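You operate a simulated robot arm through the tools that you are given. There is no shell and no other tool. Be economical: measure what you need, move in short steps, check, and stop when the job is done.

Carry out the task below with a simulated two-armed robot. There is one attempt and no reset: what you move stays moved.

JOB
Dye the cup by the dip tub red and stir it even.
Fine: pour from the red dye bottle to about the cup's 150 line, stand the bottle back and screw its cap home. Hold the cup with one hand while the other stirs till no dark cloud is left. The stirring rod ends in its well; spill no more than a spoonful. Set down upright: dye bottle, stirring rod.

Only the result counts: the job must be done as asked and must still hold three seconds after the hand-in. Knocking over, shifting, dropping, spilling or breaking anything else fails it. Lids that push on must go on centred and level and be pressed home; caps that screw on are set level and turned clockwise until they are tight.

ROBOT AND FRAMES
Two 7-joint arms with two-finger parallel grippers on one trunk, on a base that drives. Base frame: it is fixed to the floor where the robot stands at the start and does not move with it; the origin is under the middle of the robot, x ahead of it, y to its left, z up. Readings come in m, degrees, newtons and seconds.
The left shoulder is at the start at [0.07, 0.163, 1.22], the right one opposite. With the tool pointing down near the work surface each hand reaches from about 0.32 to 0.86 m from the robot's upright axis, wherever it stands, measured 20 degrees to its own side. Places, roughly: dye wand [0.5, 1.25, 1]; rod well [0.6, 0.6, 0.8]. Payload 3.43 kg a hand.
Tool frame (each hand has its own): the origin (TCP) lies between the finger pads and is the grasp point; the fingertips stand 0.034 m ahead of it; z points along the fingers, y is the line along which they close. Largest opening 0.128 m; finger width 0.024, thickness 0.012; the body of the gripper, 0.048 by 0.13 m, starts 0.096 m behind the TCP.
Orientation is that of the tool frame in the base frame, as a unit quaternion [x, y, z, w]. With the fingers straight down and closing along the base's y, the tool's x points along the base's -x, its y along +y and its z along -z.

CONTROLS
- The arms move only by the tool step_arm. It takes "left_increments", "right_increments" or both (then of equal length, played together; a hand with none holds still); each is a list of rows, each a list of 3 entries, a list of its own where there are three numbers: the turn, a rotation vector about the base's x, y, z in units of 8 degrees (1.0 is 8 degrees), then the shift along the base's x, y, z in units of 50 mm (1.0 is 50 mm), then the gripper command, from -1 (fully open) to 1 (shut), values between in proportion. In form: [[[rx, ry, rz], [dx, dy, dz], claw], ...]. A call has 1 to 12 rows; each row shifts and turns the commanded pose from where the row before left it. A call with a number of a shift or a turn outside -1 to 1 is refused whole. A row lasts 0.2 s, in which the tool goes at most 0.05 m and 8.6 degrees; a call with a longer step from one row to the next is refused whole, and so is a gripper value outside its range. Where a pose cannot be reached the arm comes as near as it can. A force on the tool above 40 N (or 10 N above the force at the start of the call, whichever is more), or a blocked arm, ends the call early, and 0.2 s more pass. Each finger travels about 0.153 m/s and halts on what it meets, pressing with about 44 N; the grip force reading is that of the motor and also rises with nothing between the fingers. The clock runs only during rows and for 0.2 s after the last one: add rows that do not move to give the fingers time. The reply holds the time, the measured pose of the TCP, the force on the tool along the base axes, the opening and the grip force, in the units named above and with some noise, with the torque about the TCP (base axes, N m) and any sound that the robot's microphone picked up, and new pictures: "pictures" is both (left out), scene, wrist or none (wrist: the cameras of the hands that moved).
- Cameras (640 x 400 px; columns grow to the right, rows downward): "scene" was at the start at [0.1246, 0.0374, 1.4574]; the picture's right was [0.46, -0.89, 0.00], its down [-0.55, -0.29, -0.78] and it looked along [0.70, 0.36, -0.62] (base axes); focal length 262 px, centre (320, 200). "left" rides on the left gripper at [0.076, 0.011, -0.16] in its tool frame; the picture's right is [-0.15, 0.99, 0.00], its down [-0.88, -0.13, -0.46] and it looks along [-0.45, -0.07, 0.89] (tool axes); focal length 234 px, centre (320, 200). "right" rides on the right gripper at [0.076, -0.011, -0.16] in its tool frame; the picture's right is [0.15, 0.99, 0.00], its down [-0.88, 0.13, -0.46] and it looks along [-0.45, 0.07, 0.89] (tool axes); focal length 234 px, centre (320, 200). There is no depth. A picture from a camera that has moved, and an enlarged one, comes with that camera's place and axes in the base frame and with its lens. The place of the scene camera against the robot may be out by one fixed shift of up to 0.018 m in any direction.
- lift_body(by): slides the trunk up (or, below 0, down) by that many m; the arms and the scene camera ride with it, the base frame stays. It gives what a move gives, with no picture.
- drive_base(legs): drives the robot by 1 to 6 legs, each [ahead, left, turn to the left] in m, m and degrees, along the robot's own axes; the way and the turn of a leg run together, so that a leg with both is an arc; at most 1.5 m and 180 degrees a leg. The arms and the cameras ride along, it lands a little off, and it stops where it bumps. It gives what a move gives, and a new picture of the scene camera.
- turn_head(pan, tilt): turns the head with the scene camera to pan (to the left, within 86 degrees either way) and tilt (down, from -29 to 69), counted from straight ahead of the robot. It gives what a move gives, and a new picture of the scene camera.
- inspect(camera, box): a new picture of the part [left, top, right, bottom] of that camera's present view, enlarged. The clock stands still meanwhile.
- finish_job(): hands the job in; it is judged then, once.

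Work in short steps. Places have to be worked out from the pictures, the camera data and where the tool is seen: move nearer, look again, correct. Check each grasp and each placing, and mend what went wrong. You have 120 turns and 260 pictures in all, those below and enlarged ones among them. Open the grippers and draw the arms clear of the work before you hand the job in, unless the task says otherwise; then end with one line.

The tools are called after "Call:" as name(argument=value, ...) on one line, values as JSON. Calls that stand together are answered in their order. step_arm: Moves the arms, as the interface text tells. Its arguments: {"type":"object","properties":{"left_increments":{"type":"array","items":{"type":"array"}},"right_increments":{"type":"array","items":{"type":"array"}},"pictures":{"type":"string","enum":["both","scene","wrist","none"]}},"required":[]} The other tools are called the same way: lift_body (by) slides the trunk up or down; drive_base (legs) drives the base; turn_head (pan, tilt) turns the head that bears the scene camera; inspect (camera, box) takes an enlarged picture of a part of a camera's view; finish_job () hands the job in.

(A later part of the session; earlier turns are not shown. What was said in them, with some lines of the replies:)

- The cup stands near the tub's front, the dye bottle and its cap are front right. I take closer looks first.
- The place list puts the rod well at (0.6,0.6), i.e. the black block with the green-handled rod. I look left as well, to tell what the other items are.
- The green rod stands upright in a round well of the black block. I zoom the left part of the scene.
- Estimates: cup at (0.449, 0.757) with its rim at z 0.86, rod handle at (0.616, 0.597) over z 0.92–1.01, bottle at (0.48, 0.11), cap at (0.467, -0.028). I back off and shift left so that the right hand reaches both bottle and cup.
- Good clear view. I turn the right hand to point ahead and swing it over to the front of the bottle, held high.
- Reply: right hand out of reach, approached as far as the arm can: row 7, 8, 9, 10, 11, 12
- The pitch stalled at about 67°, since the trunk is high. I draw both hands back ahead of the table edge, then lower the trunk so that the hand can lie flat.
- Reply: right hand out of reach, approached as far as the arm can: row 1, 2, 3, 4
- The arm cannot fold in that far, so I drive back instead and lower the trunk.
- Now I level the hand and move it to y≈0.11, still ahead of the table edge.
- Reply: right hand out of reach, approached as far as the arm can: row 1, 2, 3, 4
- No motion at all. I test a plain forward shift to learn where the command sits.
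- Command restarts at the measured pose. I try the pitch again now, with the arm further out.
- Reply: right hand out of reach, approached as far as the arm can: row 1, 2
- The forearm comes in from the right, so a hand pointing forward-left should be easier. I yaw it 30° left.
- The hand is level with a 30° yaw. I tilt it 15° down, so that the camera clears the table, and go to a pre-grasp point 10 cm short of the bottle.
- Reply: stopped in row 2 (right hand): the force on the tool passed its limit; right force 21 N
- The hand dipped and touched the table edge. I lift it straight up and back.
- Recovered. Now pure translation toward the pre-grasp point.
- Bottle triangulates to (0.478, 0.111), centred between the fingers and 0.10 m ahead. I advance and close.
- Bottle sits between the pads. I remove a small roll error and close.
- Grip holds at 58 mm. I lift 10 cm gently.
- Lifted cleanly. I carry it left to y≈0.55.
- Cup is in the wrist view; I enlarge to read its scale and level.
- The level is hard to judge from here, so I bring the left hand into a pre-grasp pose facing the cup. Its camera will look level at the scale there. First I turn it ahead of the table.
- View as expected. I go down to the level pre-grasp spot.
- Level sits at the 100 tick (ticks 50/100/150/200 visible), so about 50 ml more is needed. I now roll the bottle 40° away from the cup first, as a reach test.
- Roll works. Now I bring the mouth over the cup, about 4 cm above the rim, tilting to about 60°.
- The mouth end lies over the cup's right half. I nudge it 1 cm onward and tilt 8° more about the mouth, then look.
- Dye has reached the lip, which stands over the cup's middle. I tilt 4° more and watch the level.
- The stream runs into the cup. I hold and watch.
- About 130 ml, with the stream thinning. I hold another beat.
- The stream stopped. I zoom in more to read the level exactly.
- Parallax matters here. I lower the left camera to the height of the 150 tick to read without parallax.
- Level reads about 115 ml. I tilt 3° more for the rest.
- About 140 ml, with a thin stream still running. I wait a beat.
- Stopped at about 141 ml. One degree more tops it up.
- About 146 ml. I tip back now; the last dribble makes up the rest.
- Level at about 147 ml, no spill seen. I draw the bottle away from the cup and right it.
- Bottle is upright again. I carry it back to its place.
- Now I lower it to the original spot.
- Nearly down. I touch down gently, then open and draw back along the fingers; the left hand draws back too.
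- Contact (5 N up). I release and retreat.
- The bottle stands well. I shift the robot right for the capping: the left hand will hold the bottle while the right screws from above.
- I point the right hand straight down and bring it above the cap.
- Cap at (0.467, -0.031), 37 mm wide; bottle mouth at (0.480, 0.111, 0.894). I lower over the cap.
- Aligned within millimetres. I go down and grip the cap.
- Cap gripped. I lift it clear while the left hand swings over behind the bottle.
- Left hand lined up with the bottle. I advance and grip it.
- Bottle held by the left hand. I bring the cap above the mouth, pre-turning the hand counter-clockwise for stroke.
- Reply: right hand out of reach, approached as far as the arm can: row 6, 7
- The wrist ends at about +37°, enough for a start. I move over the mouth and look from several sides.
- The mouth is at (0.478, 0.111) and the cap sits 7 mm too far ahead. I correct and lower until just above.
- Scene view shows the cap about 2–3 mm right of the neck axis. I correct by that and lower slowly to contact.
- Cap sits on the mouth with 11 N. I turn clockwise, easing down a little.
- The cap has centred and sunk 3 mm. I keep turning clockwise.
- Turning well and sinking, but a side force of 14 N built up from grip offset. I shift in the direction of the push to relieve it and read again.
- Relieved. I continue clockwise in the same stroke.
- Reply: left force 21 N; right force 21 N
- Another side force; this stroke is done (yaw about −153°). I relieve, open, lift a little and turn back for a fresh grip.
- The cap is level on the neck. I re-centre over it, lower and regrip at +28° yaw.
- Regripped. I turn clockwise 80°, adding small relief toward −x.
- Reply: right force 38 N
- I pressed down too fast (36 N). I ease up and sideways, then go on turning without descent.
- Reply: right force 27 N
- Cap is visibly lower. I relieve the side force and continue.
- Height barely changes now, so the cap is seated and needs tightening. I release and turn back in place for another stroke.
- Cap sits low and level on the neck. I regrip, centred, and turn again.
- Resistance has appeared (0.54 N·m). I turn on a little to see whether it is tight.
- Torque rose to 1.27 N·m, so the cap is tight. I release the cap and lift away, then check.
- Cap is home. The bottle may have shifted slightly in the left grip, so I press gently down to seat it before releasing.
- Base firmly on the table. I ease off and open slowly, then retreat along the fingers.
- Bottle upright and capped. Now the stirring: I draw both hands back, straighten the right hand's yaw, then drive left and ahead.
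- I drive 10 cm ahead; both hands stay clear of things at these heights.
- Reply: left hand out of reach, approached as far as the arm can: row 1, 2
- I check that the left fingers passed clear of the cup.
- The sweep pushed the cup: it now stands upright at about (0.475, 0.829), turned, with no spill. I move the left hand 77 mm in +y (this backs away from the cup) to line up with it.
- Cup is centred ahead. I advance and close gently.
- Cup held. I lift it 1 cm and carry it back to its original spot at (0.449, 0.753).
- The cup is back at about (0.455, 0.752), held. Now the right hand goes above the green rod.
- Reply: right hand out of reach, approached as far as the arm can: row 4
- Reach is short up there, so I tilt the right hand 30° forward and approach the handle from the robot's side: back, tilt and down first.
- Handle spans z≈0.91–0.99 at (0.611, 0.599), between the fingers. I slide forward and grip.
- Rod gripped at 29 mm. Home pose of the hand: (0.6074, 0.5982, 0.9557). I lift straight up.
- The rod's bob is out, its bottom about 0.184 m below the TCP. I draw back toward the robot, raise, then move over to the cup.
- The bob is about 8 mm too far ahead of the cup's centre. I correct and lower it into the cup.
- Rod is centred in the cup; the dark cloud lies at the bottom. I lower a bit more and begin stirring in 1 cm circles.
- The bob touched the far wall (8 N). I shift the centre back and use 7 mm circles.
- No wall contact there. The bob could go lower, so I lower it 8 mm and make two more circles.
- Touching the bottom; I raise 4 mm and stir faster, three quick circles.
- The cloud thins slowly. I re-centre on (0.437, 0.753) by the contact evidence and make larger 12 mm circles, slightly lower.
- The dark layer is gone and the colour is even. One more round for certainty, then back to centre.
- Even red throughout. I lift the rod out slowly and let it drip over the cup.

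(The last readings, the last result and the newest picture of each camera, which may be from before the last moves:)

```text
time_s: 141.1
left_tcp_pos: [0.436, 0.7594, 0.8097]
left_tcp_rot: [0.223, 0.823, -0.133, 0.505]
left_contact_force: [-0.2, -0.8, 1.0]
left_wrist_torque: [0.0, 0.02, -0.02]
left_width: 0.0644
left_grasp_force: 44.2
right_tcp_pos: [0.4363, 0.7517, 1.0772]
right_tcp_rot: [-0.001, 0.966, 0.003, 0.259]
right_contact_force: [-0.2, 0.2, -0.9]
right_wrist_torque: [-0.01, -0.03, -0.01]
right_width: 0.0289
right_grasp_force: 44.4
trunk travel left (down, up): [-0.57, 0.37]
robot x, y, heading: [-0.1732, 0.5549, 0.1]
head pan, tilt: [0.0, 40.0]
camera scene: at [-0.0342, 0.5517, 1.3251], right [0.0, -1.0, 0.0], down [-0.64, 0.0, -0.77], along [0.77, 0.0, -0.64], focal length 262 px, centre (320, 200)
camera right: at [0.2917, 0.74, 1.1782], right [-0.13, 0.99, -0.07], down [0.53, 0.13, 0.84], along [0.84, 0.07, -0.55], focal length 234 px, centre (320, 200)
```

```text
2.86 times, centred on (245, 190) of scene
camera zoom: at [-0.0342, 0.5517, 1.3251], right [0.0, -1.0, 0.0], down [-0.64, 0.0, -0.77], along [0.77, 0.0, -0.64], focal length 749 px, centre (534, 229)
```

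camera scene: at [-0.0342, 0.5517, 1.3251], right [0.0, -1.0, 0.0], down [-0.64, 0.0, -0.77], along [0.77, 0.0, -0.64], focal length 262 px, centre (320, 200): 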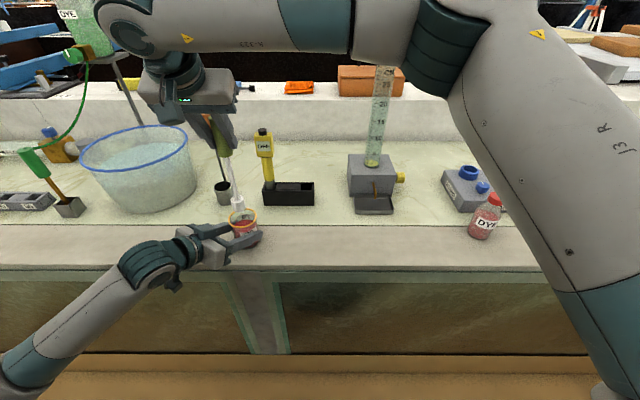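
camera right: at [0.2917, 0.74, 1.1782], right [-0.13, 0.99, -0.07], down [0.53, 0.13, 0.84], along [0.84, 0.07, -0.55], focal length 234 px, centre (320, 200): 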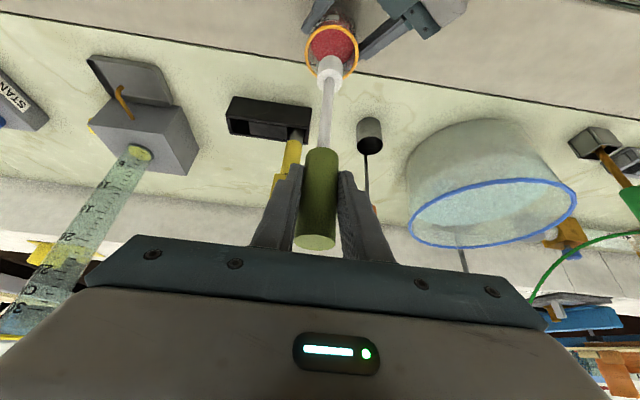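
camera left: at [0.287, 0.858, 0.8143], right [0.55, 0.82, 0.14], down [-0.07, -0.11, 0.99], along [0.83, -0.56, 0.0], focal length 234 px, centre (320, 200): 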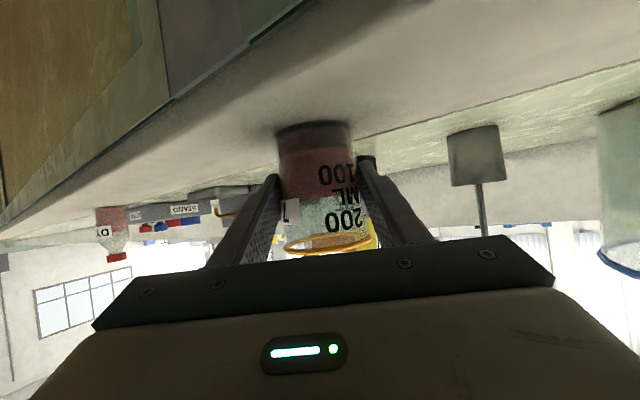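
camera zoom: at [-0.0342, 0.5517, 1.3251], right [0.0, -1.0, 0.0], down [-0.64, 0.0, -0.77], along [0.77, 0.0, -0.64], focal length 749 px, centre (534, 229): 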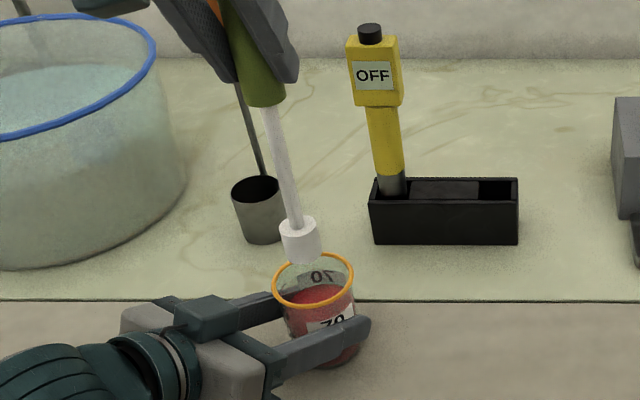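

Rod unchanged in the grip. I carry it back toward its well.

Call:
step_arm(right_increments=[[[0, 0, 0], [0, -0.5, 0], 1], [[0, 0, 0], [0, -0.8, 0], 1], [[0, 0, 0], [0.1, -0.9, 0], 1], [[0, 0, 0], [0.2, -0.6, 0], 1], [[0, 0, 0], [0.5, -0.27, 0], 1], [[0, 0, 0], [0.7, 0, 0], 1], [[0, 0, 0], [0.7, 0, -0.2], 1], [[0, 0, 0], [0.7, 0, -0.35], 1], [[0, 0, 0], [0.5, 0, -0.3], 1], [[0, 0, 0], [0, 0, 0], 1]])

Call:
inspect(camera="right", box=[260, 0, 400, 130])

Call:
inspect(camera="scene", box=[250, 120, 340, 220])

```text
time_s: 143.3
left_tcp_pos: [0.4348, 0.7592, 0.8103]
left_tcp_rot: [0.222, 0.823, -0.132, 0.505]
left_contact_force: [-0.7, 0.6, 1.2]
left_wrist_torque: [-0.1, 0.02, -0.06]
left_width: 0.0639
left_grasp_force: 44.0
right_tcp_pos: [0.608, 0.5984, 1.0336]
right_tcp_rot: [-0.001, 0.966, 0.003, 0.258]
right_contact_force: [-0.8, 0.1, -0.4]
right_wrist_torque: [0.01, 0.03, -0.06]
right_width: 0.0287
right_grasp_force: 43.9
trunk travel left (down, up): [-0.57, 0.37]
robot x, y, heading: [-0.1685, 0.5537, -0.0]
head pan, tilt: [0.0, 40.0]
camera scene: at [-0.0344, 0.5514, 1.3251], right [0.0, -1.0, 0.0], down [-0.64, 0.0, -0.77], along [0.77, 0.0, -0.64], focal length 262 px, centre (320, 200)
camera right: at [0.4614, 0.5873, 1.1354], right [-0.13, 0.99, -0.07], down [0.53, 0.13, 0.84], along [0.84, 0.07, -0.55], focal length 234 px, centre (320, 200)
```

scene: 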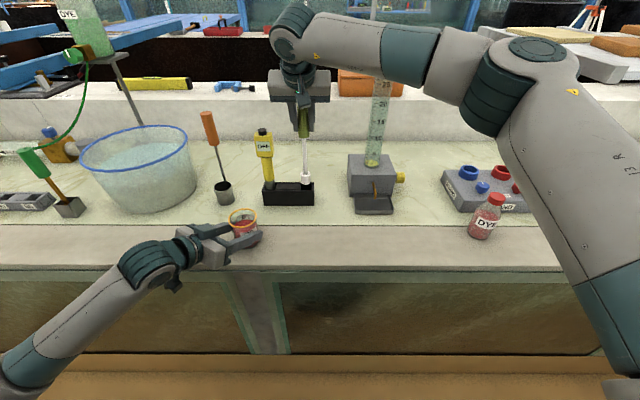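
right: 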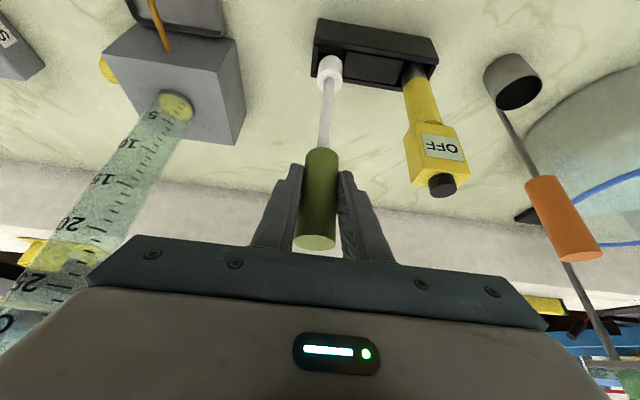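

```text
3.08 times, centred on (330, 65) of right
camera zoom: at [0.4614, 0.5873, 1.1354], right [-0.13, 0.99, -0.07], down [0.53, 0.13, 0.84], along [0.84, 0.07, -0.55], focal length 720 px, centre (289, 615)
```

zoom: 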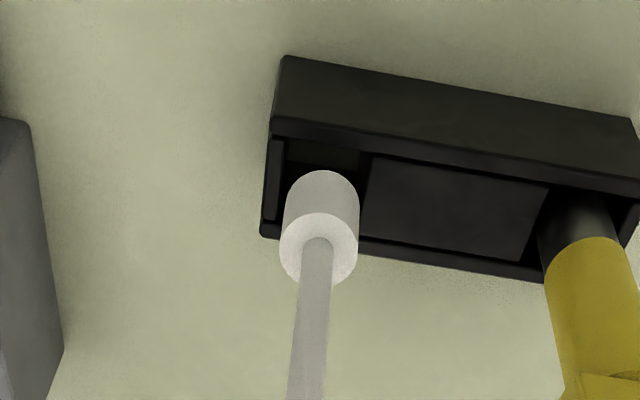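

```text
4.00 times, centred on (295, 170) of scene
camera zoom: at [-0.0344, 0.5514, 1.3251], right [0.0, -1.0, 0.0], down [-0.64, 0.0, -0.77], along [0.77, 0.0, -0.64], focal length 1048 px, centre (420, 320)
```

zoom: 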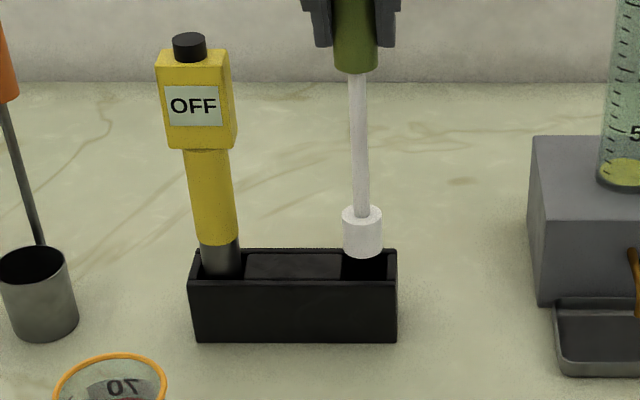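

Right over its well at the recorded home position. I lower it straight down.

Call:
step_arm(right_increments=[[[0, 0, 0], [0, 0, -0.3], 1], [[0, 0, 0], [0, 0, -0.35], 1], [[0, 0, 0], [0, 0, -0.35], 1], [[0, 0, 0], [0, 0, -0.3], 1], [[0, 0, 0], [0, 0, -0.2], 1], [[0, 0, 0], [0, 0, 0], 1]], pictures="wrist")

```text
time_s: 143.9
left_tcp_pos: [0.4375, 0.759, 0.8095]
left_tcp_rot: [0.221, 0.823, -0.132, 0.506]
left_contact_force: [-2.3, -0.9, 6.7]
left_wrist_torque: [-0.22, 0.15, -0.09]
left_width: 0.064
left_grasp_force: 43.6
right_tcp_pos: [0.6136, 0.6003, 1.0047]
right_tcp_rot: [0.0, 0.964, 0.004, 0.265]
right_contact_force: [1.1, 0.3, -1.4]
right_wrist_torque: [0.0, 0.03, 0.01]
right_width: 0.0288
right_grasp_force: 44.5
trunk travel left (down, up): [-0.57, 0.37]
robot x, y, heading: [-0.1698, 0.5533, 0.3]
head pan, tilt: [0.0, 40.0]
stopped in row 3 (right hand): the force on the tool passed its limit (the readings are from after the stop); the commanded pose is now the measured one
camera right: at [0.4652, 0.5867, 1.1039], right [-0.13, 0.99, -0.07], down [0.52, 0.12, 0.84], along [0.84, 0.07, -0.53], focal length 234 px, centre (320, 200)
```

right: 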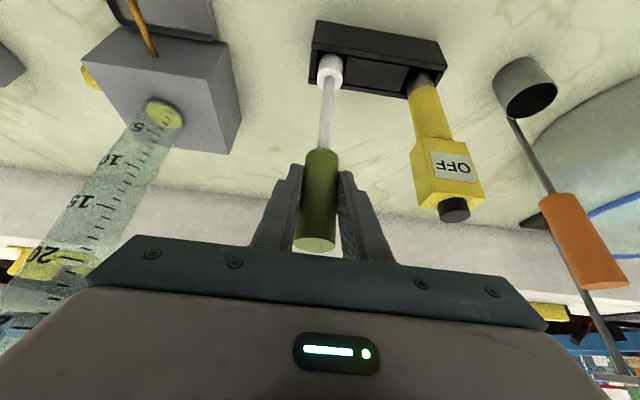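

The bob caught the well's edge. I raise it a little and look closely.

Call:
step_arm(right_increments=[[[0, 0, 0], [-0.06, 0, 0.3], 1], [[0, 0, 0], [0, 0, 0.1], 1], [[0, 0, 0], [0, 0, 0], 1]], pictures="wrist")

Call:
inspect(camera="right", box=[260, 0, 400, 130])

Call:
inspect(camera="scene", box=[270, 140, 330, 215])

```text
time_s: 144.8
left_tcp_pos: [0.4359, 0.7607, 0.8094]
left_tcp_rot: [0.221, 0.824, -0.131, 0.505]
left_contact_force: [-0.2, -0.2, 2.9]
left_wrist_torque: [-0.15, -0.02, 0.02]
left_width: 0.0642
left_grasp_force: 44.0
right_tcp_pos: [0.6092, 0.598, 1.0262]
right_tcp_rot: [0.001, 0.964, 0.005, 0.266]
right_contact_force: [-0.1, -0.5, -0.3]
right_wrist_torque: [0.02, -0.02, -0.03]
right_width: 0.0288
right_grasp_force: 43.5
trunk travel left (down, up): [-0.57, 0.37]
robot x, y, heading: [-0.1657, 0.5573, 0.2]
head pan, tilt: [0.0, 40.0]
camera right: at [0.4617, 0.5864, 1.1254], right [-0.13, 0.99, -0.07], down [0.52, 0.12, 0.84], along [0.84, 0.07, -0.53], focal length 234 px, centre (320, 200)
```

right: 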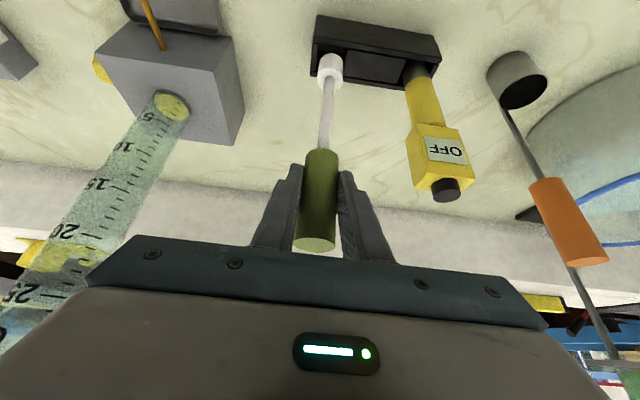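

```text
3.08 times, centred on (330, 65) of right
camera zoom: at [0.4617, 0.5864, 1.1254], right [-0.13, 0.99, -0.07], down [0.52, 0.12, 0.84], along [0.84, 0.07, -0.53], focal length 720 px, centre (289, 615)
```

zoom: 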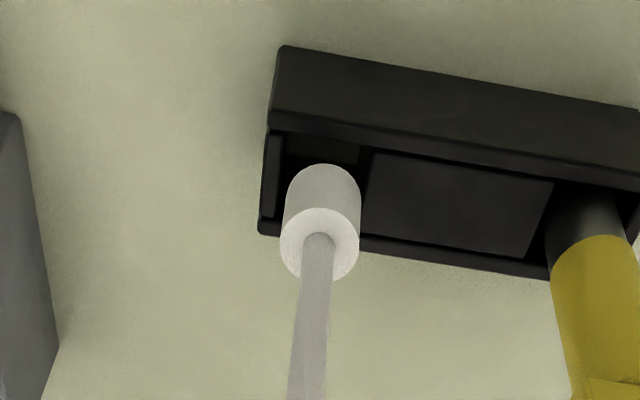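

```text
5.33 times, centred on (300, 178) of scene
camera zoom: at [-0.0343, 0.5514, 1.3251], right [0.0, -1.0, 0.0], down [-0.64, 0.0, -0.77], along [0.77, 0.0, -0.64], focal length 1398 px, centre (427, 320)
```

zoom: 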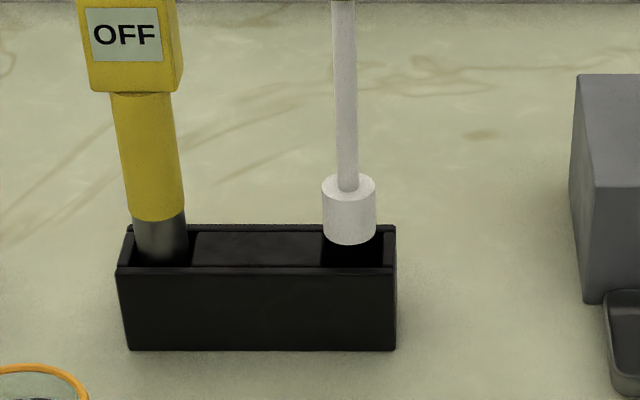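

The pocket's centre lies about 7 mm farther ahead than the bob; the contact also pushed it that way. I shift by that and lower gently.

Call:
step_arm(right_increments=[[[0, 0, 0], [0.14, 0.03, 0], 1], [[0, 0, 0], [0, 0, -0.15], 1], [[0, 0, 0], [0, 0, 0], 1]], pictures="none")

Call:
inspect(camera="right", box=[290, 10, 390, 110])

Call:
inspect(camera="scene", box=[280, 160, 330, 210])

```text
time_s: 145.6
left_tcp_pos: [0.4352, 0.76, 0.8097]
left_tcp_rot: [0.222, 0.824, -0.132, 0.505]
left_contact_force: [0.8, 0.2, 3.9]
left_wrist_torque: [-0.16, -0.02, -0.01]
left_width: 0.0641
left_grasp_force: 44.1
right_tcp_pos: [0.6153, 0.6003, 1.0191]
right_tcp_rot: [0.001, 0.964, 0.005, 0.266]
right_contact_force: [0.3, 1.0, -0.8]
right_wrist_torque: [0.01, 0.04, 0.03]
right_width: 0.0288
right_grasp_force: 44.2
trunk travel left (down, up): [-0.57, 0.37]
robot x, y, heading: [-0.1659, 0.5516, 0.3]
head pan, tilt: [0.0, 40.0]
```

```text
4.00 times, centred on (340, 60) of right
camera zoom: at [0.4685, 0.5876, 1.1183], right [-0.13, 0.99, -0.07], down [0.52, 0.12, 0.84], along [0.84, 0.07, -0.53], focal length 937 px, centre (240, 760)
```

zoom: 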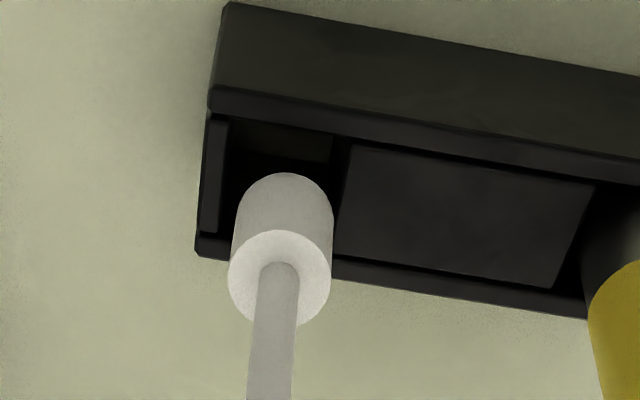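

```text
8.00 times, centred on (305, 185) of scene
camera zoom: at [-0.0343, 0.5515, 1.3252], right [0.0, -1.0, 0.0], down [-0.64, 0.0, -0.77], along [0.77, 0.0, -0.64], focal length 2097 px, centre (440, 320)
```

zoom: 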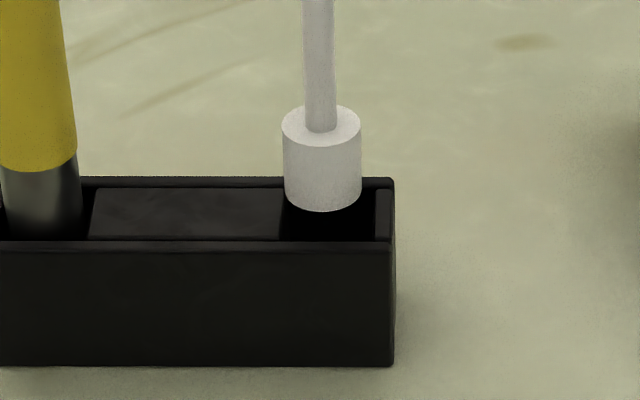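

Looks lined up within 1–2 mm. I lower in small steps and read the force.

Call:
step_arm(right_increments=[[[0, 0, 0], [0, -0.02, -0.1], 1], [[0, 0, 0], [0, 0, -0.1], 1], [[0, 0, 0], [0, 0, -0.1], 1], [[0, 0, 0], [0, 0, -0.1], 1], [[0, 0, 0], [0, 0, 0], 1]], pictures="none")

Call:
inspect(camera="scene", box=[280, 160, 330, 210])

Call:
inspect(camera="right", box=[290, 10, 390, 110])

```text
time_s: 146.6
left_tcp_pos: [0.4339, 0.7578, 0.8098]
left_tcp_rot: [0.222, 0.824, -0.131, 0.504]
left_contact_force: [0.5, -0.6, 0.0]
left_wrist_torque: [-0.01, -0.02, -0.06]
left_width: 0.064
left_grasp_force: 44.2
right_tcp_pos: [0.6169, 0.5984, 1.013]
right_tcp_rot: [0.002, 0.961, 0.008, 0.275]
right_contact_force: [-5.9, -0.9, 20.9]
right_wrist_torque: [-0.35, 0.56, -0.01]
right_width: 0.0288
right_grasp_force: 43.6
trunk travel left (down, up): [-0.57, 0.37]
robot x, y, heading: [-0.1716, 0.551, 0.3]
head pan, tilt: [0.0, 40.0]
stopped in row 4 (right hand): the force on the tool passed its limit (the readings are from after the stop); the commanded pose is now the measured one
```

```text
8.00 times, centred on (305, 185) of scene
camera zoom: at [-0.0355, 0.5515, 1.3252], right [0.0, -1.0, 0.0], down [-0.64, 0.0, -0.77], along [0.77, 0.0, -0.64], focal length 2097 px, centre (440, 320)
```

zoom: 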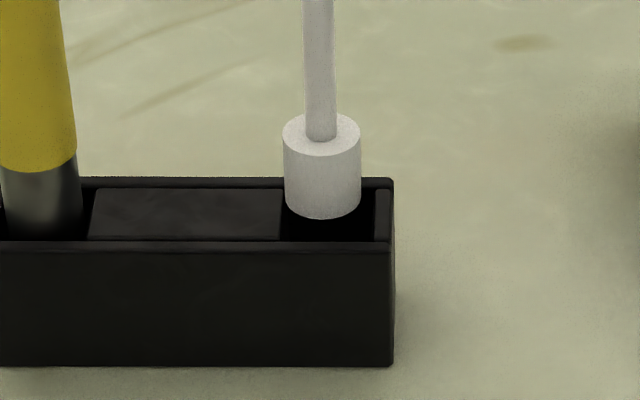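

```text
4.00 times, centred on (340, 60) of right
camera zoom: at [0.4679, 0.5866, 1.1087], right [-0.13, 0.99, -0.06], down [0.51, 0.12, 0.85], along [0.85, 0.08, -0.52], focal length 937 px, centre (240, 760)
```

zoom: 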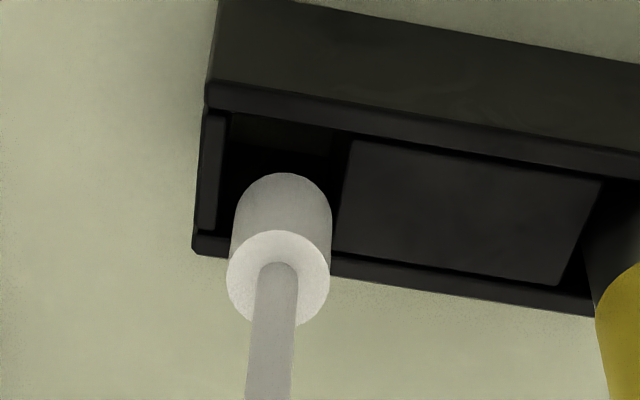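

Now it rests on the far edge; both views agree the bob must come about 10 mm back and 2.5 mm right, part of it from hand pitch that crept up. I raise, restore the pitch and correct.

Call:
step_arm(right_increments=[[[0, 0, 0], [-0.02, 0, 0.25], 1], [[0, 0.22, 0], [-0.06, -0.05, 0], 1], [[0, 0, 0], [0, 0, 0], 1], [[0, 0, 0], [0, 0, 0], 1]], pictures="none")

Call:
inspect(camera="scene", box=[280, 160, 330, 210])

Call:
inspect(camera="right", box=[290, 10, 390, 110])

```text
time_s: 147.6
left_tcp_pos: [0.4357, 0.7588, 0.8092]
left_tcp_rot: [0.222, 0.824, -0.132, 0.505]
left_contact_force: [0.7, -0.9, 4.2]
left_wrist_torque: [-0.2, -0.06, -0.01]
left_width: 0.0642
left_grasp_force: 44.2
right_tcp_pos: [0.6138, 0.5947, 1.0199]
right_tcp_rot: [0.002, 0.966, 0.006, 0.257]
right_contact_force: [0.4, -0.1, -0.5]
right_wrist_torque: [0.03, 0.02, 0.04]
right_width: 0.029
right_grasp_force: 44.5
trunk travel left (down, up): [-0.57, 0.37]
robot x, y, heading: [-0.1676, 0.5534, 0.4]
head pan, tilt: [0.0, 40.0]
```

```text
8.00 times, centred on (305, 185) of scene
camera zoom: at [-0.0344, 0.5513, 1.3252], right [0.0, -1.0, 0.0], down [-0.64, 0.0, -0.77], along [0.77, 0.0, -0.64], focal length 2097 px, centre (440, 320)
```

zoom: 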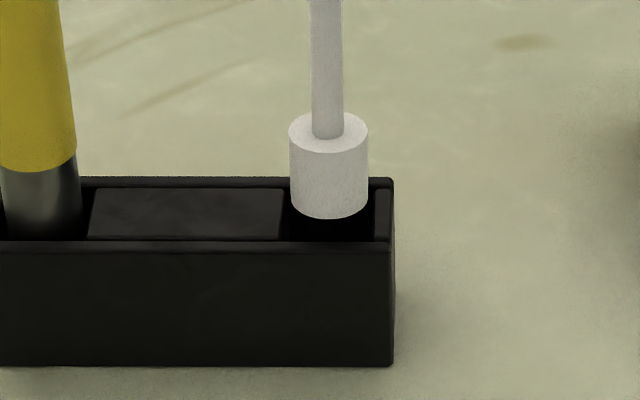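

```text
4.00 times, centred on (340, 60) of right
camera zoom: at [0.4682, 0.5837, 1.1219], right [-0.13, 0.99, -0.06], down [0.54, 0.12, 0.83], along [0.83, 0.07, -0.55], focal length 937 px, centre (240, 760)
```

zoom: 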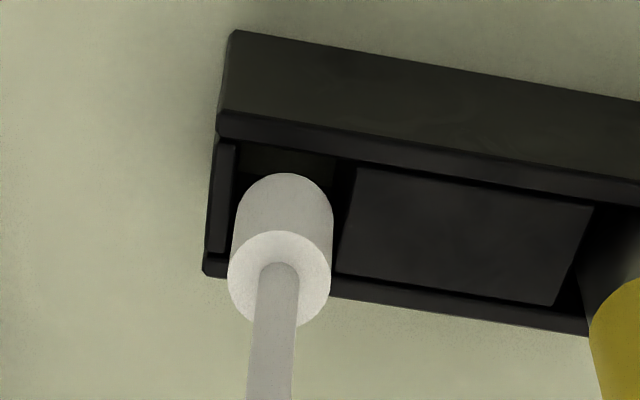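

Scene view shows the bob centred over the pocket. I lower again in small steps.

Call:
step_arm(right_increments=[[[0, 0, 0], [0, 0, -0.1], 1], [[0, 0, 0], [0, 0, -0.1], 1], [[0, 0, 0], [0, 0, -0.1], 1], [[0, 0, 0], [0, 0, -0.1], 1], [[0, 0, 0], [0, 0, 0], 1]], pictures="none")

Call:
inspect(camera="scene", box=[280, 160, 330, 210])

Call:
inspect(camera="right", box=[290, 10, 390, 110])

```text
time_s: 148.8
left_tcp_pos: [0.4352, 0.7602, 0.8095]
left_tcp_rot: [0.221, 0.824, -0.131, 0.505]
left_contact_force: [1.4, 0.4, 6.2]
left_wrist_torque: [-0.22, -0.06, 0.02]
left_width: 0.0642
left_grasp_force: 44.2
right_tcp_pos: [0.615, 0.5949, 1.0009]
right_tcp_rot: [0.001, 0.966, 0.007, 0.257]
right_contact_force: [0.3, 0.4, -0.7]
right_wrist_torque: [0.01, -0.01, 0.05]
right_width: 0.0288
right_grasp_force: 43.7
trunk travel left (down, up): [-0.57, 0.37]
robot x, y, heading: [-0.1673, 0.5503, 0.1]
head pan, tilt: [0.0, 40.0]
```

```text
8.00 times, centred on (305, 185) of scene
camera zoom: at [-0.0346, 0.5513, 1.3252], right [0.0, -1.0, 0.0], down [-0.64, 0.0, -0.77], along [0.77, 0.0, -0.64], focal length 2097 px, centre (440, 320)
```

zoom: 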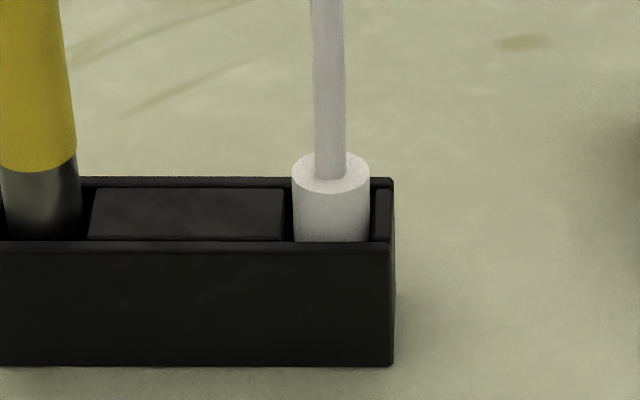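

```text
4.00 times, centred on (340, 60) of right
camera zoom: at [0.4689, 0.5833, 1.1025], right [-0.13, 0.99, -0.06], down [0.54, 0.12, 0.83], along [0.83, 0.07, -0.55], focal length 937 px, centre (240, 760)
```

zoom: 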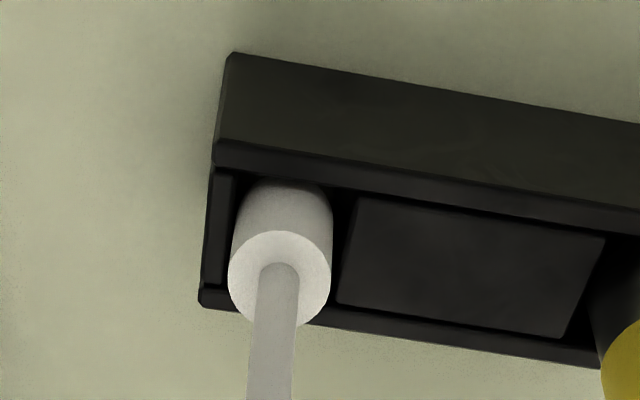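

The bob has entered freely. I continue down.

Call:
step_arm(right_increments=[[[0, 0, 0], [0, 0, -0.15], 1], [[0, 0, 0], [0, 0, -0.15], 1], [[0, 0, 0], [0, 0, -0.15], 1], [[0, 0, 0], [0, 0, -0.15], 1], [[0, 0, 0], [0, 0, -0.1], 1], [[0, 0, 0], [0, 0, 0], 1]], pictures="none")

Call:
inspect(camera="scene", box=[270, 130, 340, 210])

```text
time_s: 150.2
left_tcp_pos: [0.4356, 0.7602, 0.8096]
left_tcp_rot: [0.222, 0.824, -0.131, 0.505]
left_contact_force: [0.0, 0.8, 6.7]
left_wrist_torque: [-0.26, 0.04, -0.05]
left_width: 0.0641
left_grasp_force: 44.3
right_tcp_pos: [0.6125, 0.5971, 0.9661]
right_tcp_rot: [0.002, 0.966, 0.006, 0.258]
right_contact_force: [-0.3, 0.3, -0.5]
right_wrist_torque: [0.0, 0.04, 0.0]
right_width: 0.0288
right_grasp_force: 43.3
trunk travel left (down, up): [-0.57, 0.37]
robot x, y, heading: [-0.1682, 0.5546, 0.2]
head pan, tilt: [0.0, 40.0]
```

```text
5.00 times, centred on (305, 170) of scene
camera zoom: at [-0.0348, 0.5514, 1.3252], right [0.0, -1.0, 0.0], down [-0.64, 0.0, -0.77], along [0.77, 0.0, -0.64], focal length 1310 px, centre (395, 350)
```

zoom: 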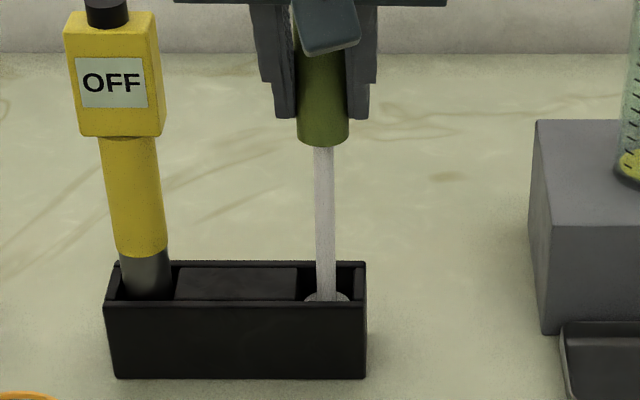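

Almost home. The last centimetre in fine steps until contact.

Call:
step_arm(right_increments=[[[0, 0, 0], [0, 0, -0.06], 1], [[0, 0, 0], [0, 0, -0.06], 1], [[0, 0, 0], [0, 0, -0.05], 1], [[0, 0, 0], [0, 0, -0.04], 1], [[0, 0, 0], [0, 0, 0], 1]], pictures="none")

```text
time_s: 151.3
left_tcp_pos: [0.4346, 0.7595, 0.809]
left_tcp_rot: [0.222, 0.824, -0.132, 0.505]
left_contact_force: [-0.9, 0.7, 5.8]
left_wrist_torque: [-0.24, 0.04, -0.04]
left_width: 0.064
left_grasp_force: 43.8
right_tcp_pos: [0.6122, 0.5968, 0.9553]
right_tcp_rot: [0.002, 0.966, 0.006, 0.257]
right_contact_force: [-0.1, -0.6, -1.2]
right_wrist_torque: [-0.01, 0.01, 0.04]
right_width: 0.0287
right_grasp_force: 43.7
trunk travel left (down, up): [-0.57, 0.37]
robot x, y, heading: [-0.1666, 0.5551, 0.4]
head pan, tilt: [0.0, 40.0]
```

Call:
step_arm(right_increments=[[[0, 0, 0], [0, 0, -0.05], 1], [[0, 0, 0], [0, 0, -0.05], 1], [[0, 0, 0], [0, 0, -0.05], 1], [[0, 0, 0], [0, 0, 0], 1]], pictures="wrist")

Call:
inspect(camera="scene", box=[270, 130, 340, 210])

```text
time_s: 152.3
left_tcp_pos: [0.433, 0.7595, 0.8109]
left_tcp_rot: [0.221, 0.824, -0.13, 0.505]
left_contact_force: [-0.1, -0.5, -1.4]
left_wrist_torque: [0.02, 0.01, 0.0]
left_width: 0.0641
left_grasp_force: 44.3
right_tcp_pos: [0.6104, 0.5969, 0.9544]
right_tcp_rot: [0.002, 0.965, 0.008, 0.261]
right_contact_force: [2.7, -0.9, 29.3]
right_wrist_torque: [-0.39, -0.95, -0.04]
right_width: 0.0289
right_grasp_force: 44.4
trunk travel left (down, up): [-0.57, 0.37]
robot x, y, heading: [-0.167, 0.5535, -0.0]
head pan, tilt: [0.0, 40.0]
camera right: at [0.4652, 0.5839, 1.0533], right [-0.13, 0.99, -0.06], down [0.53, 0.12, 0.84], along [0.84, 0.08, -0.54], focal length 234 px, centre (320, 200)
```

right: 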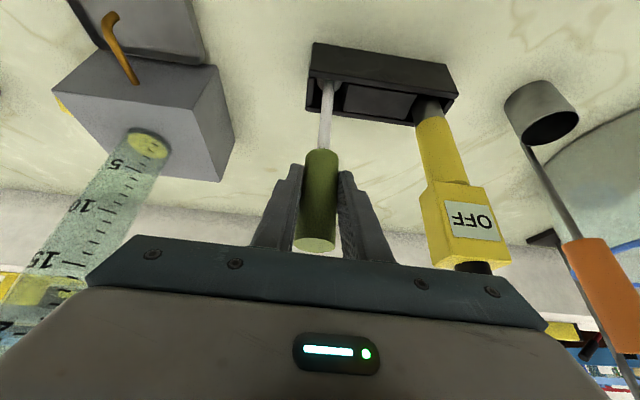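

```text
5.00 times, centred on (305, 170) of scene
camera zoom: at [-0.0378, 0.5511, 1.3259], right [0.0, -1.0, 0.0], down [-0.64, 0.0, -0.77], along [0.77, 0.0, -0.64], focal length 1310 px, centre (395, 350)
```

zoom: 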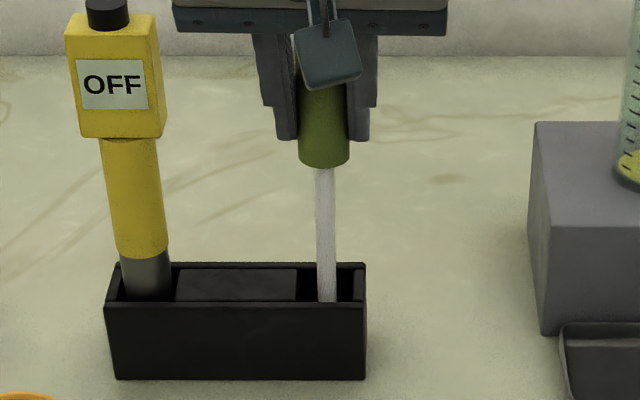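

Bob rests on the well floor. I ease up, open, and back out toward the robot.

Call:
step_arm(right_increments=[[[0, 0, 0], [0, 0, 0.06], 1], [[0, 0, 0], [0, 0, 0], 0.4], [[0, 0, 0], [0, 0, 0], 0.1], [[0, 0, 0], [0, 0, 0], -0.2], [[0, 0, 0], [0, 0, 0], -0.2], [[0, 0, 0], [-0.3, 0, 0], -0.2], [[0, 0, 0], [-0.5, 0, 0], -0.2], [[0, 0, 0], [-0.6, 0, 0], -0.2], [[0, 0, 0], [-0.6, 0, 0.2], -0.2], [[0, 0, 0], [0, 0, 0], -0.2]])

Call:
inspect(camera="scene", box=[240, 110, 340, 220])

```text
time_s: 154.6
left_tcp_pos: [0.4348, 0.7589, 0.8099]
left_tcp_rot: [0.221, 0.824, -0.131, 0.505]
left_contact_force: [-0.8, 0.0, 3.3]
left_wrist_torque: [-0.11, 0.01, -0.03]
left_width: 0.0639
left_grasp_force: 43.5
right_tcp_pos: [0.5133, 0.5971, 0.9615]
right_tcp_rot: [0.001, 0.966, 0.007, 0.257]
right_contact_force: [0.9, 0.0, 0.1]
right_wrist_torque: [0.03, 0.01, 0.02]
right_width: 0.0769
right_grasp_force: 0.1
trunk travel left (down, up): [-0.57, 0.37]
robot x, y, heading: [-0.1687, 0.5526, 0.3]
head pan, tilt: [0.0, 40.0]
camera scene: at [-0.0345, 0.5514, 1.3252], right [0.0, -1.0, 0.0], down [-0.64, 0.0, -0.77], along [0.77, 0.0, -0.64], focal length 262 px, centre (320, 200)
camera right: at [0.369, 0.5842, 1.0622], right [-0.13, 0.99, -0.06], down [0.54, 0.12, 0.83], along [0.83, 0.07, -0.55], focal length 234 px, centre (320, 200)
```

scene: 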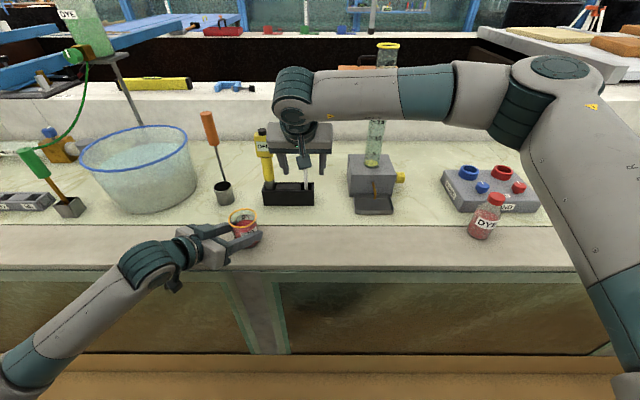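
right: 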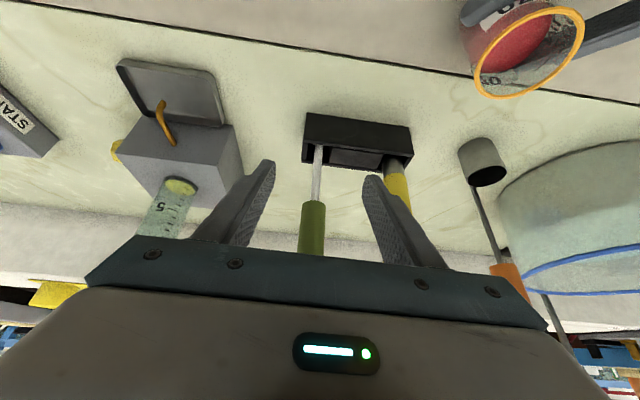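

```text
3.64 times, centred on (290, 165) of scene
camera zoom: at [-0.0345, 0.5514, 1.3252], right [0.0, -1.0, 0.0], down [-0.64, 0.0, -0.77], along [0.77, 0.0, -0.64], focal length 953 px, centre (429, 327)
```

zoom: 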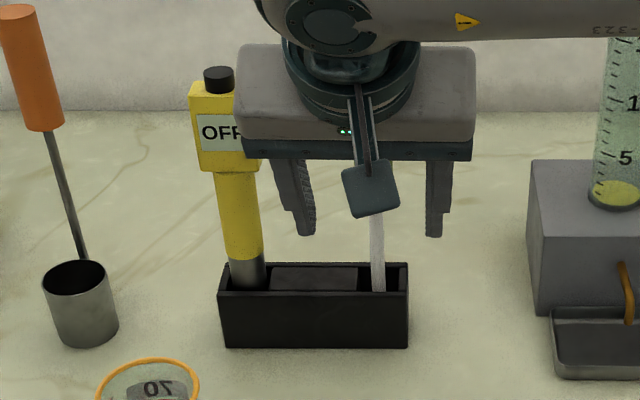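

The rod stands in its well. Now I release the cup: open the left hand slowly and draw straight back; the right hand draws away too.

Call:
step_arm(left_increments=[[[0, 0, 0], [0, 0, 0], -0.1], [[0, 0, 0], [0, 0, 0], -0.4], [[0, 0, 0], [0, 0, 0], -1], [[0, 0, 0], [0, 0, 0], -1], [[0, 0, 0], [0, 0, 0], -1], [[0, 0, 0], [-0.26, 0.15, 0], -1], [[0, 0, 0], [-0.35, 0.2, 0], -1], [[0, 0, 0], [-0.35, 0.2, 0], -1], [[0, 0, 0], [-0.3, 0.17, 0], -1], [[0, 0, 0], [0, 0, 0], -1]], right_increments=[[[0, 0, 0], [-0.4, 0, 0.3], -0.2], [[0, 0, 0], [-0.4, 0, 0.3], -0.2], [[0, 0, 0], [-0.4, -0.2, 0.4], -0.2], [[0, 0, 0], [-0.2, -0.4, 0.4], -0.2], [[0, 0, 0], [0, -0.4, 0.4], -0.2], [[0, 0, 0], [0, -0.4, 0.2], -0.2], [[0, 0, 0], [0, 0, 0], -0.2], [[0, 0, 0], [0, 0, 0], -0.2], [[0, 0, 0], [0, 0, 0], -0.2], [[0, 0, 0], [0, 0, 0], -0.2]])

Call:
inspect(camera="scene", box=[190, 110, 340, 260])

```text
time_s: 156.8
left_tcp_pos: [0.3733, 0.7963, 0.8103]
left_tcp_rot: [0.223, 0.823, -0.132, 0.505]
left_contact_force: [-0.2, -1.2, -0.7]
left_wrist_torque: [-0.02, -0.01, 0.03]
left_width: 0.1281
left_grasp_force: 0.0
right_tcp_pos: [0.4448, 0.5255, 1.0591]
right_tcp_rot: [0.001, 0.966, 0.006, 0.258]
right_contact_force: [0.7, 0.3, 0.1]
right_wrist_torque: [0.0, -0.01, 0.02]
right_width: 0.0769
right_grasp_force: 0.1
trunk travel left (down, up): [-0.57, 0.37]
robot x, y, heading: [-0.1709, 0.5517, 0.3]
head pan, tilt: [0.0, 40.0]
camera scene: at [-0.0338, 0.5513, 1.3251], right [0.0, -1.0, 0.0], down [-0.64, 0.0, -0.77], along [0.77, 0.0, -0.64], focal length 262 px, centre (320, 200)
camera right: at [0.2992, 0.5128, 1.1608], right [-0.13, 0.99, -0.06], down [0.54, 0.12, 0.83], along [0.83, 0.07, -0.55], focal length 234 px, centre (320, 200)
camera left: at [0.2254, 0.8938, 0.8149], right [0.55, 0.82, 0.14], down [-0.07, -0.12, 0.99], along [0.83, -0.55, -0.01], focal length 234 px, centre (320, 200)
```

scene: 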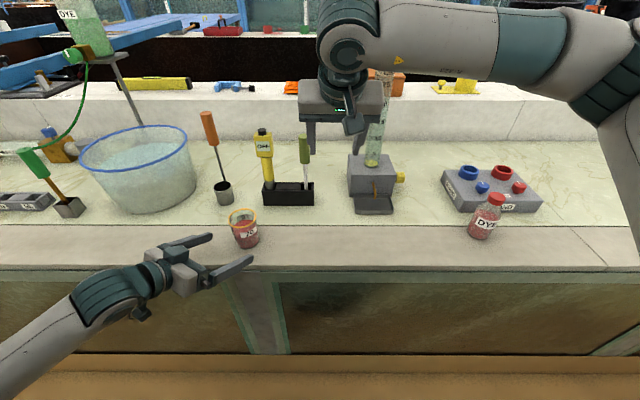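
right: 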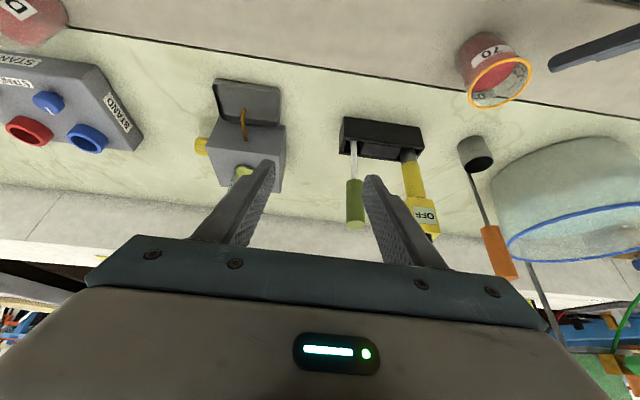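
left: 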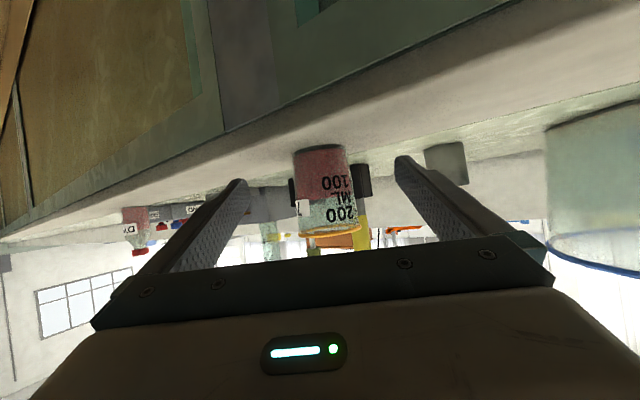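

```text
2.67 times, centred on (265, 185) of scene
camera zoom: at [-0.0338, 0.5513, 1.3251], right [0.0, -1.0, 0.0], down [-0.64, 0.0, -0.77], along [0.77, 0.0, -0.64], focal length 699 px, centre (467, 240)
```

zoom: 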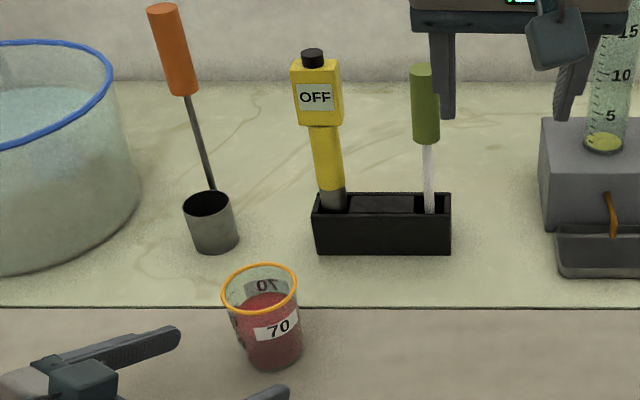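

All stands well. I drive straight back to clear the bench, and take a last look.

Call:
drive_base(legs=[[-0.3, 0, 0]])

Call:
inspect(camera="scene", box=[200, 100, 340, 240])

Call:
inspect(camera="scene", box=[400, 110, 520, 230])

Call:
inspect(camera="left", box=[270, 130, 370, 230])

```text
time_s: 158.8
left_tcp_pos: [0.0723, 0.7928, 0.8099]
left_tcp_rot: [0.223, 0.824, -0.132, 0.504]
left_contact_force: [1.2, 0.4, 0.5]
left_wrist_torque: [-0.01, 0.0, 0.01]
left_width: 0.1283
left_grasp_force: 0.1
right_tcp_pos: [0.1405, 0.5226, 1.0601]
right_tcp_rot: [0.003, 0.967, 0.006, 0.256]
right_contact_force: [-0.4, -0.3, -0.1]
right_wrist_torque: [0.0, 0.03, -0.01]
right_width: 0.0767
right_grasp_force: 0.1
trunk travel left (down, up): [-0.57, 0.37]
robot x, y, heading: [-0.4738, 0.549, -0.1]
head pan, tilt: [0.0, 40.0]
camera scene: at [-0.3375, 0.5504, 1.3252], right [0.0, -1.0, 0.0], down [-0.64, 0.0, -0.77], along [0.77, 0.0, -0.64], focal length 262 px, centre (320, 200)
```

scene: 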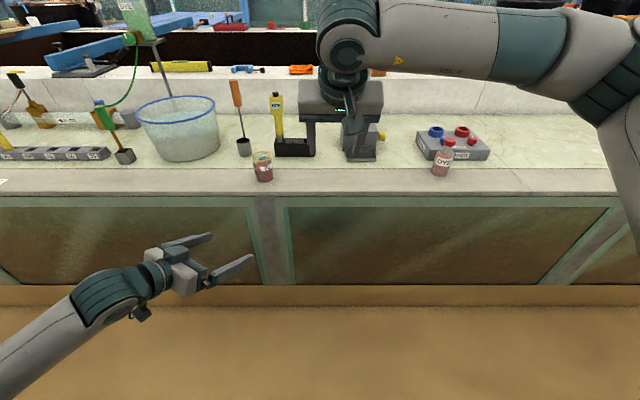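

```text
2.86 times, centred on (270, 170) of scene
camera zoom: at [-0.3375, 0.5504, 1.3252], right [0.0, -1.0, 0.0], down [-0.64, 0.0, -0.77], along [0.77, 0.0, -0.64], focal length 749 px, centre (463, 286)
```

zoom: 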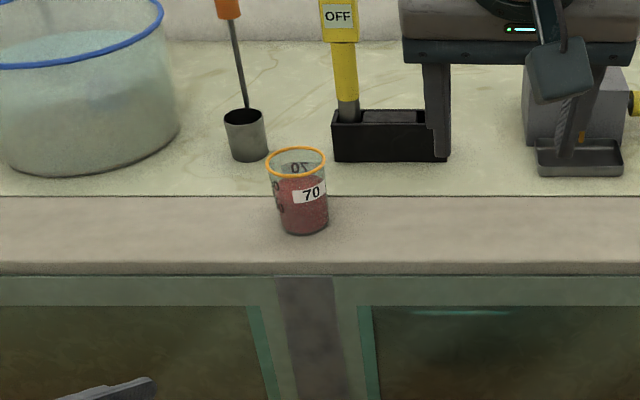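

```text
3.33 times, centred on (460, 170) of scene
camera zoom: at [-0.3375, 0.5504, 1.3252], right [0.0, -1.0, 0.0], down [-0.64, 0.0, -0.77], along [0.77, 0.0, -0.64], focal length 874 px, centre (-147, 300)
```

zoom: 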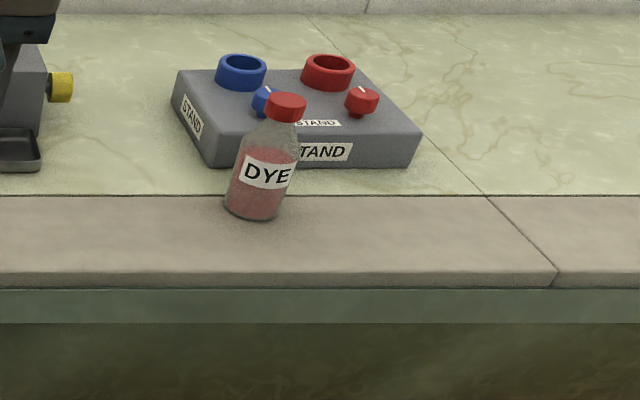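

```text
4.00 times, centred on (320, 180) of left
camera zoom: at [-0.0763, 0.8916, 0.8151], right [0.55, 0.82, 0.14], down [-0.07, -0.12, 0.99], along [0.83, -0.56, 0.0], focal length 937 px, centre (320, 280)
```

zoom: 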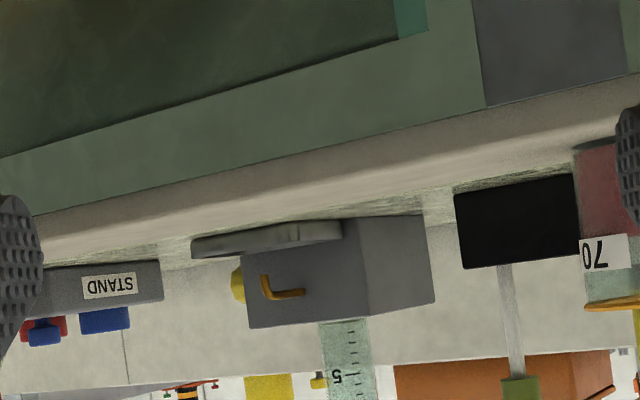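

Cup is red and even, the bottle stands capped, the rod is in its well, and the arms are clear. I open the right gripper fully and hand in.

Call:
step_arm(right_increments=[[[0, 0, 0], [0, 0, 0], -1], [[0, 0, 0], [0, 0, 0], -1], [[0, 0, 0], [0, 0, 0], -1]], pictures="none")

Call:
finish_job()

```text
time_s: 159.6
left_tcp_pos: [0.0729, 0.7931, 0.8107]
left_tcp_rot: [0.223, 0.823, -0.132, 0.505]
left_contact_force: [-0.4, -1.2, -0.6]
left_wrist_torque: [0.0, -0.03, 0.0]
left_width: 0.128
left_grasp_force: 0.1
right_tcp_pos: [0.1411, 0.5228, 1.0594]
right_tcp_rot: [0.003, 0.966, 0.007, 0.257]
right_contact_force: [0.6, 0.3, 0.3]
right_wrist_torque: [0.01, 0.03, 0.0]
right_width: 0.1279
right_grasp_force: 0.1
trunk travel left (down, up): [-0.57, 0.37]
robot x, y, heading: [-0.4704, 0.5499, 0.1]
head pan, tilt: [0.0, 40.0]
```

```text
The job is handed in.
```

Handed in: the cup is dyed an even red to about 147 ml, the bottle stands upright with its cap screwed tight, and the rod is back in its well with no spill seen; mid-job the left hand pushed the cup about 8 cm, still upright, and I carried it back to within about 5 mm of its spot, now turned.
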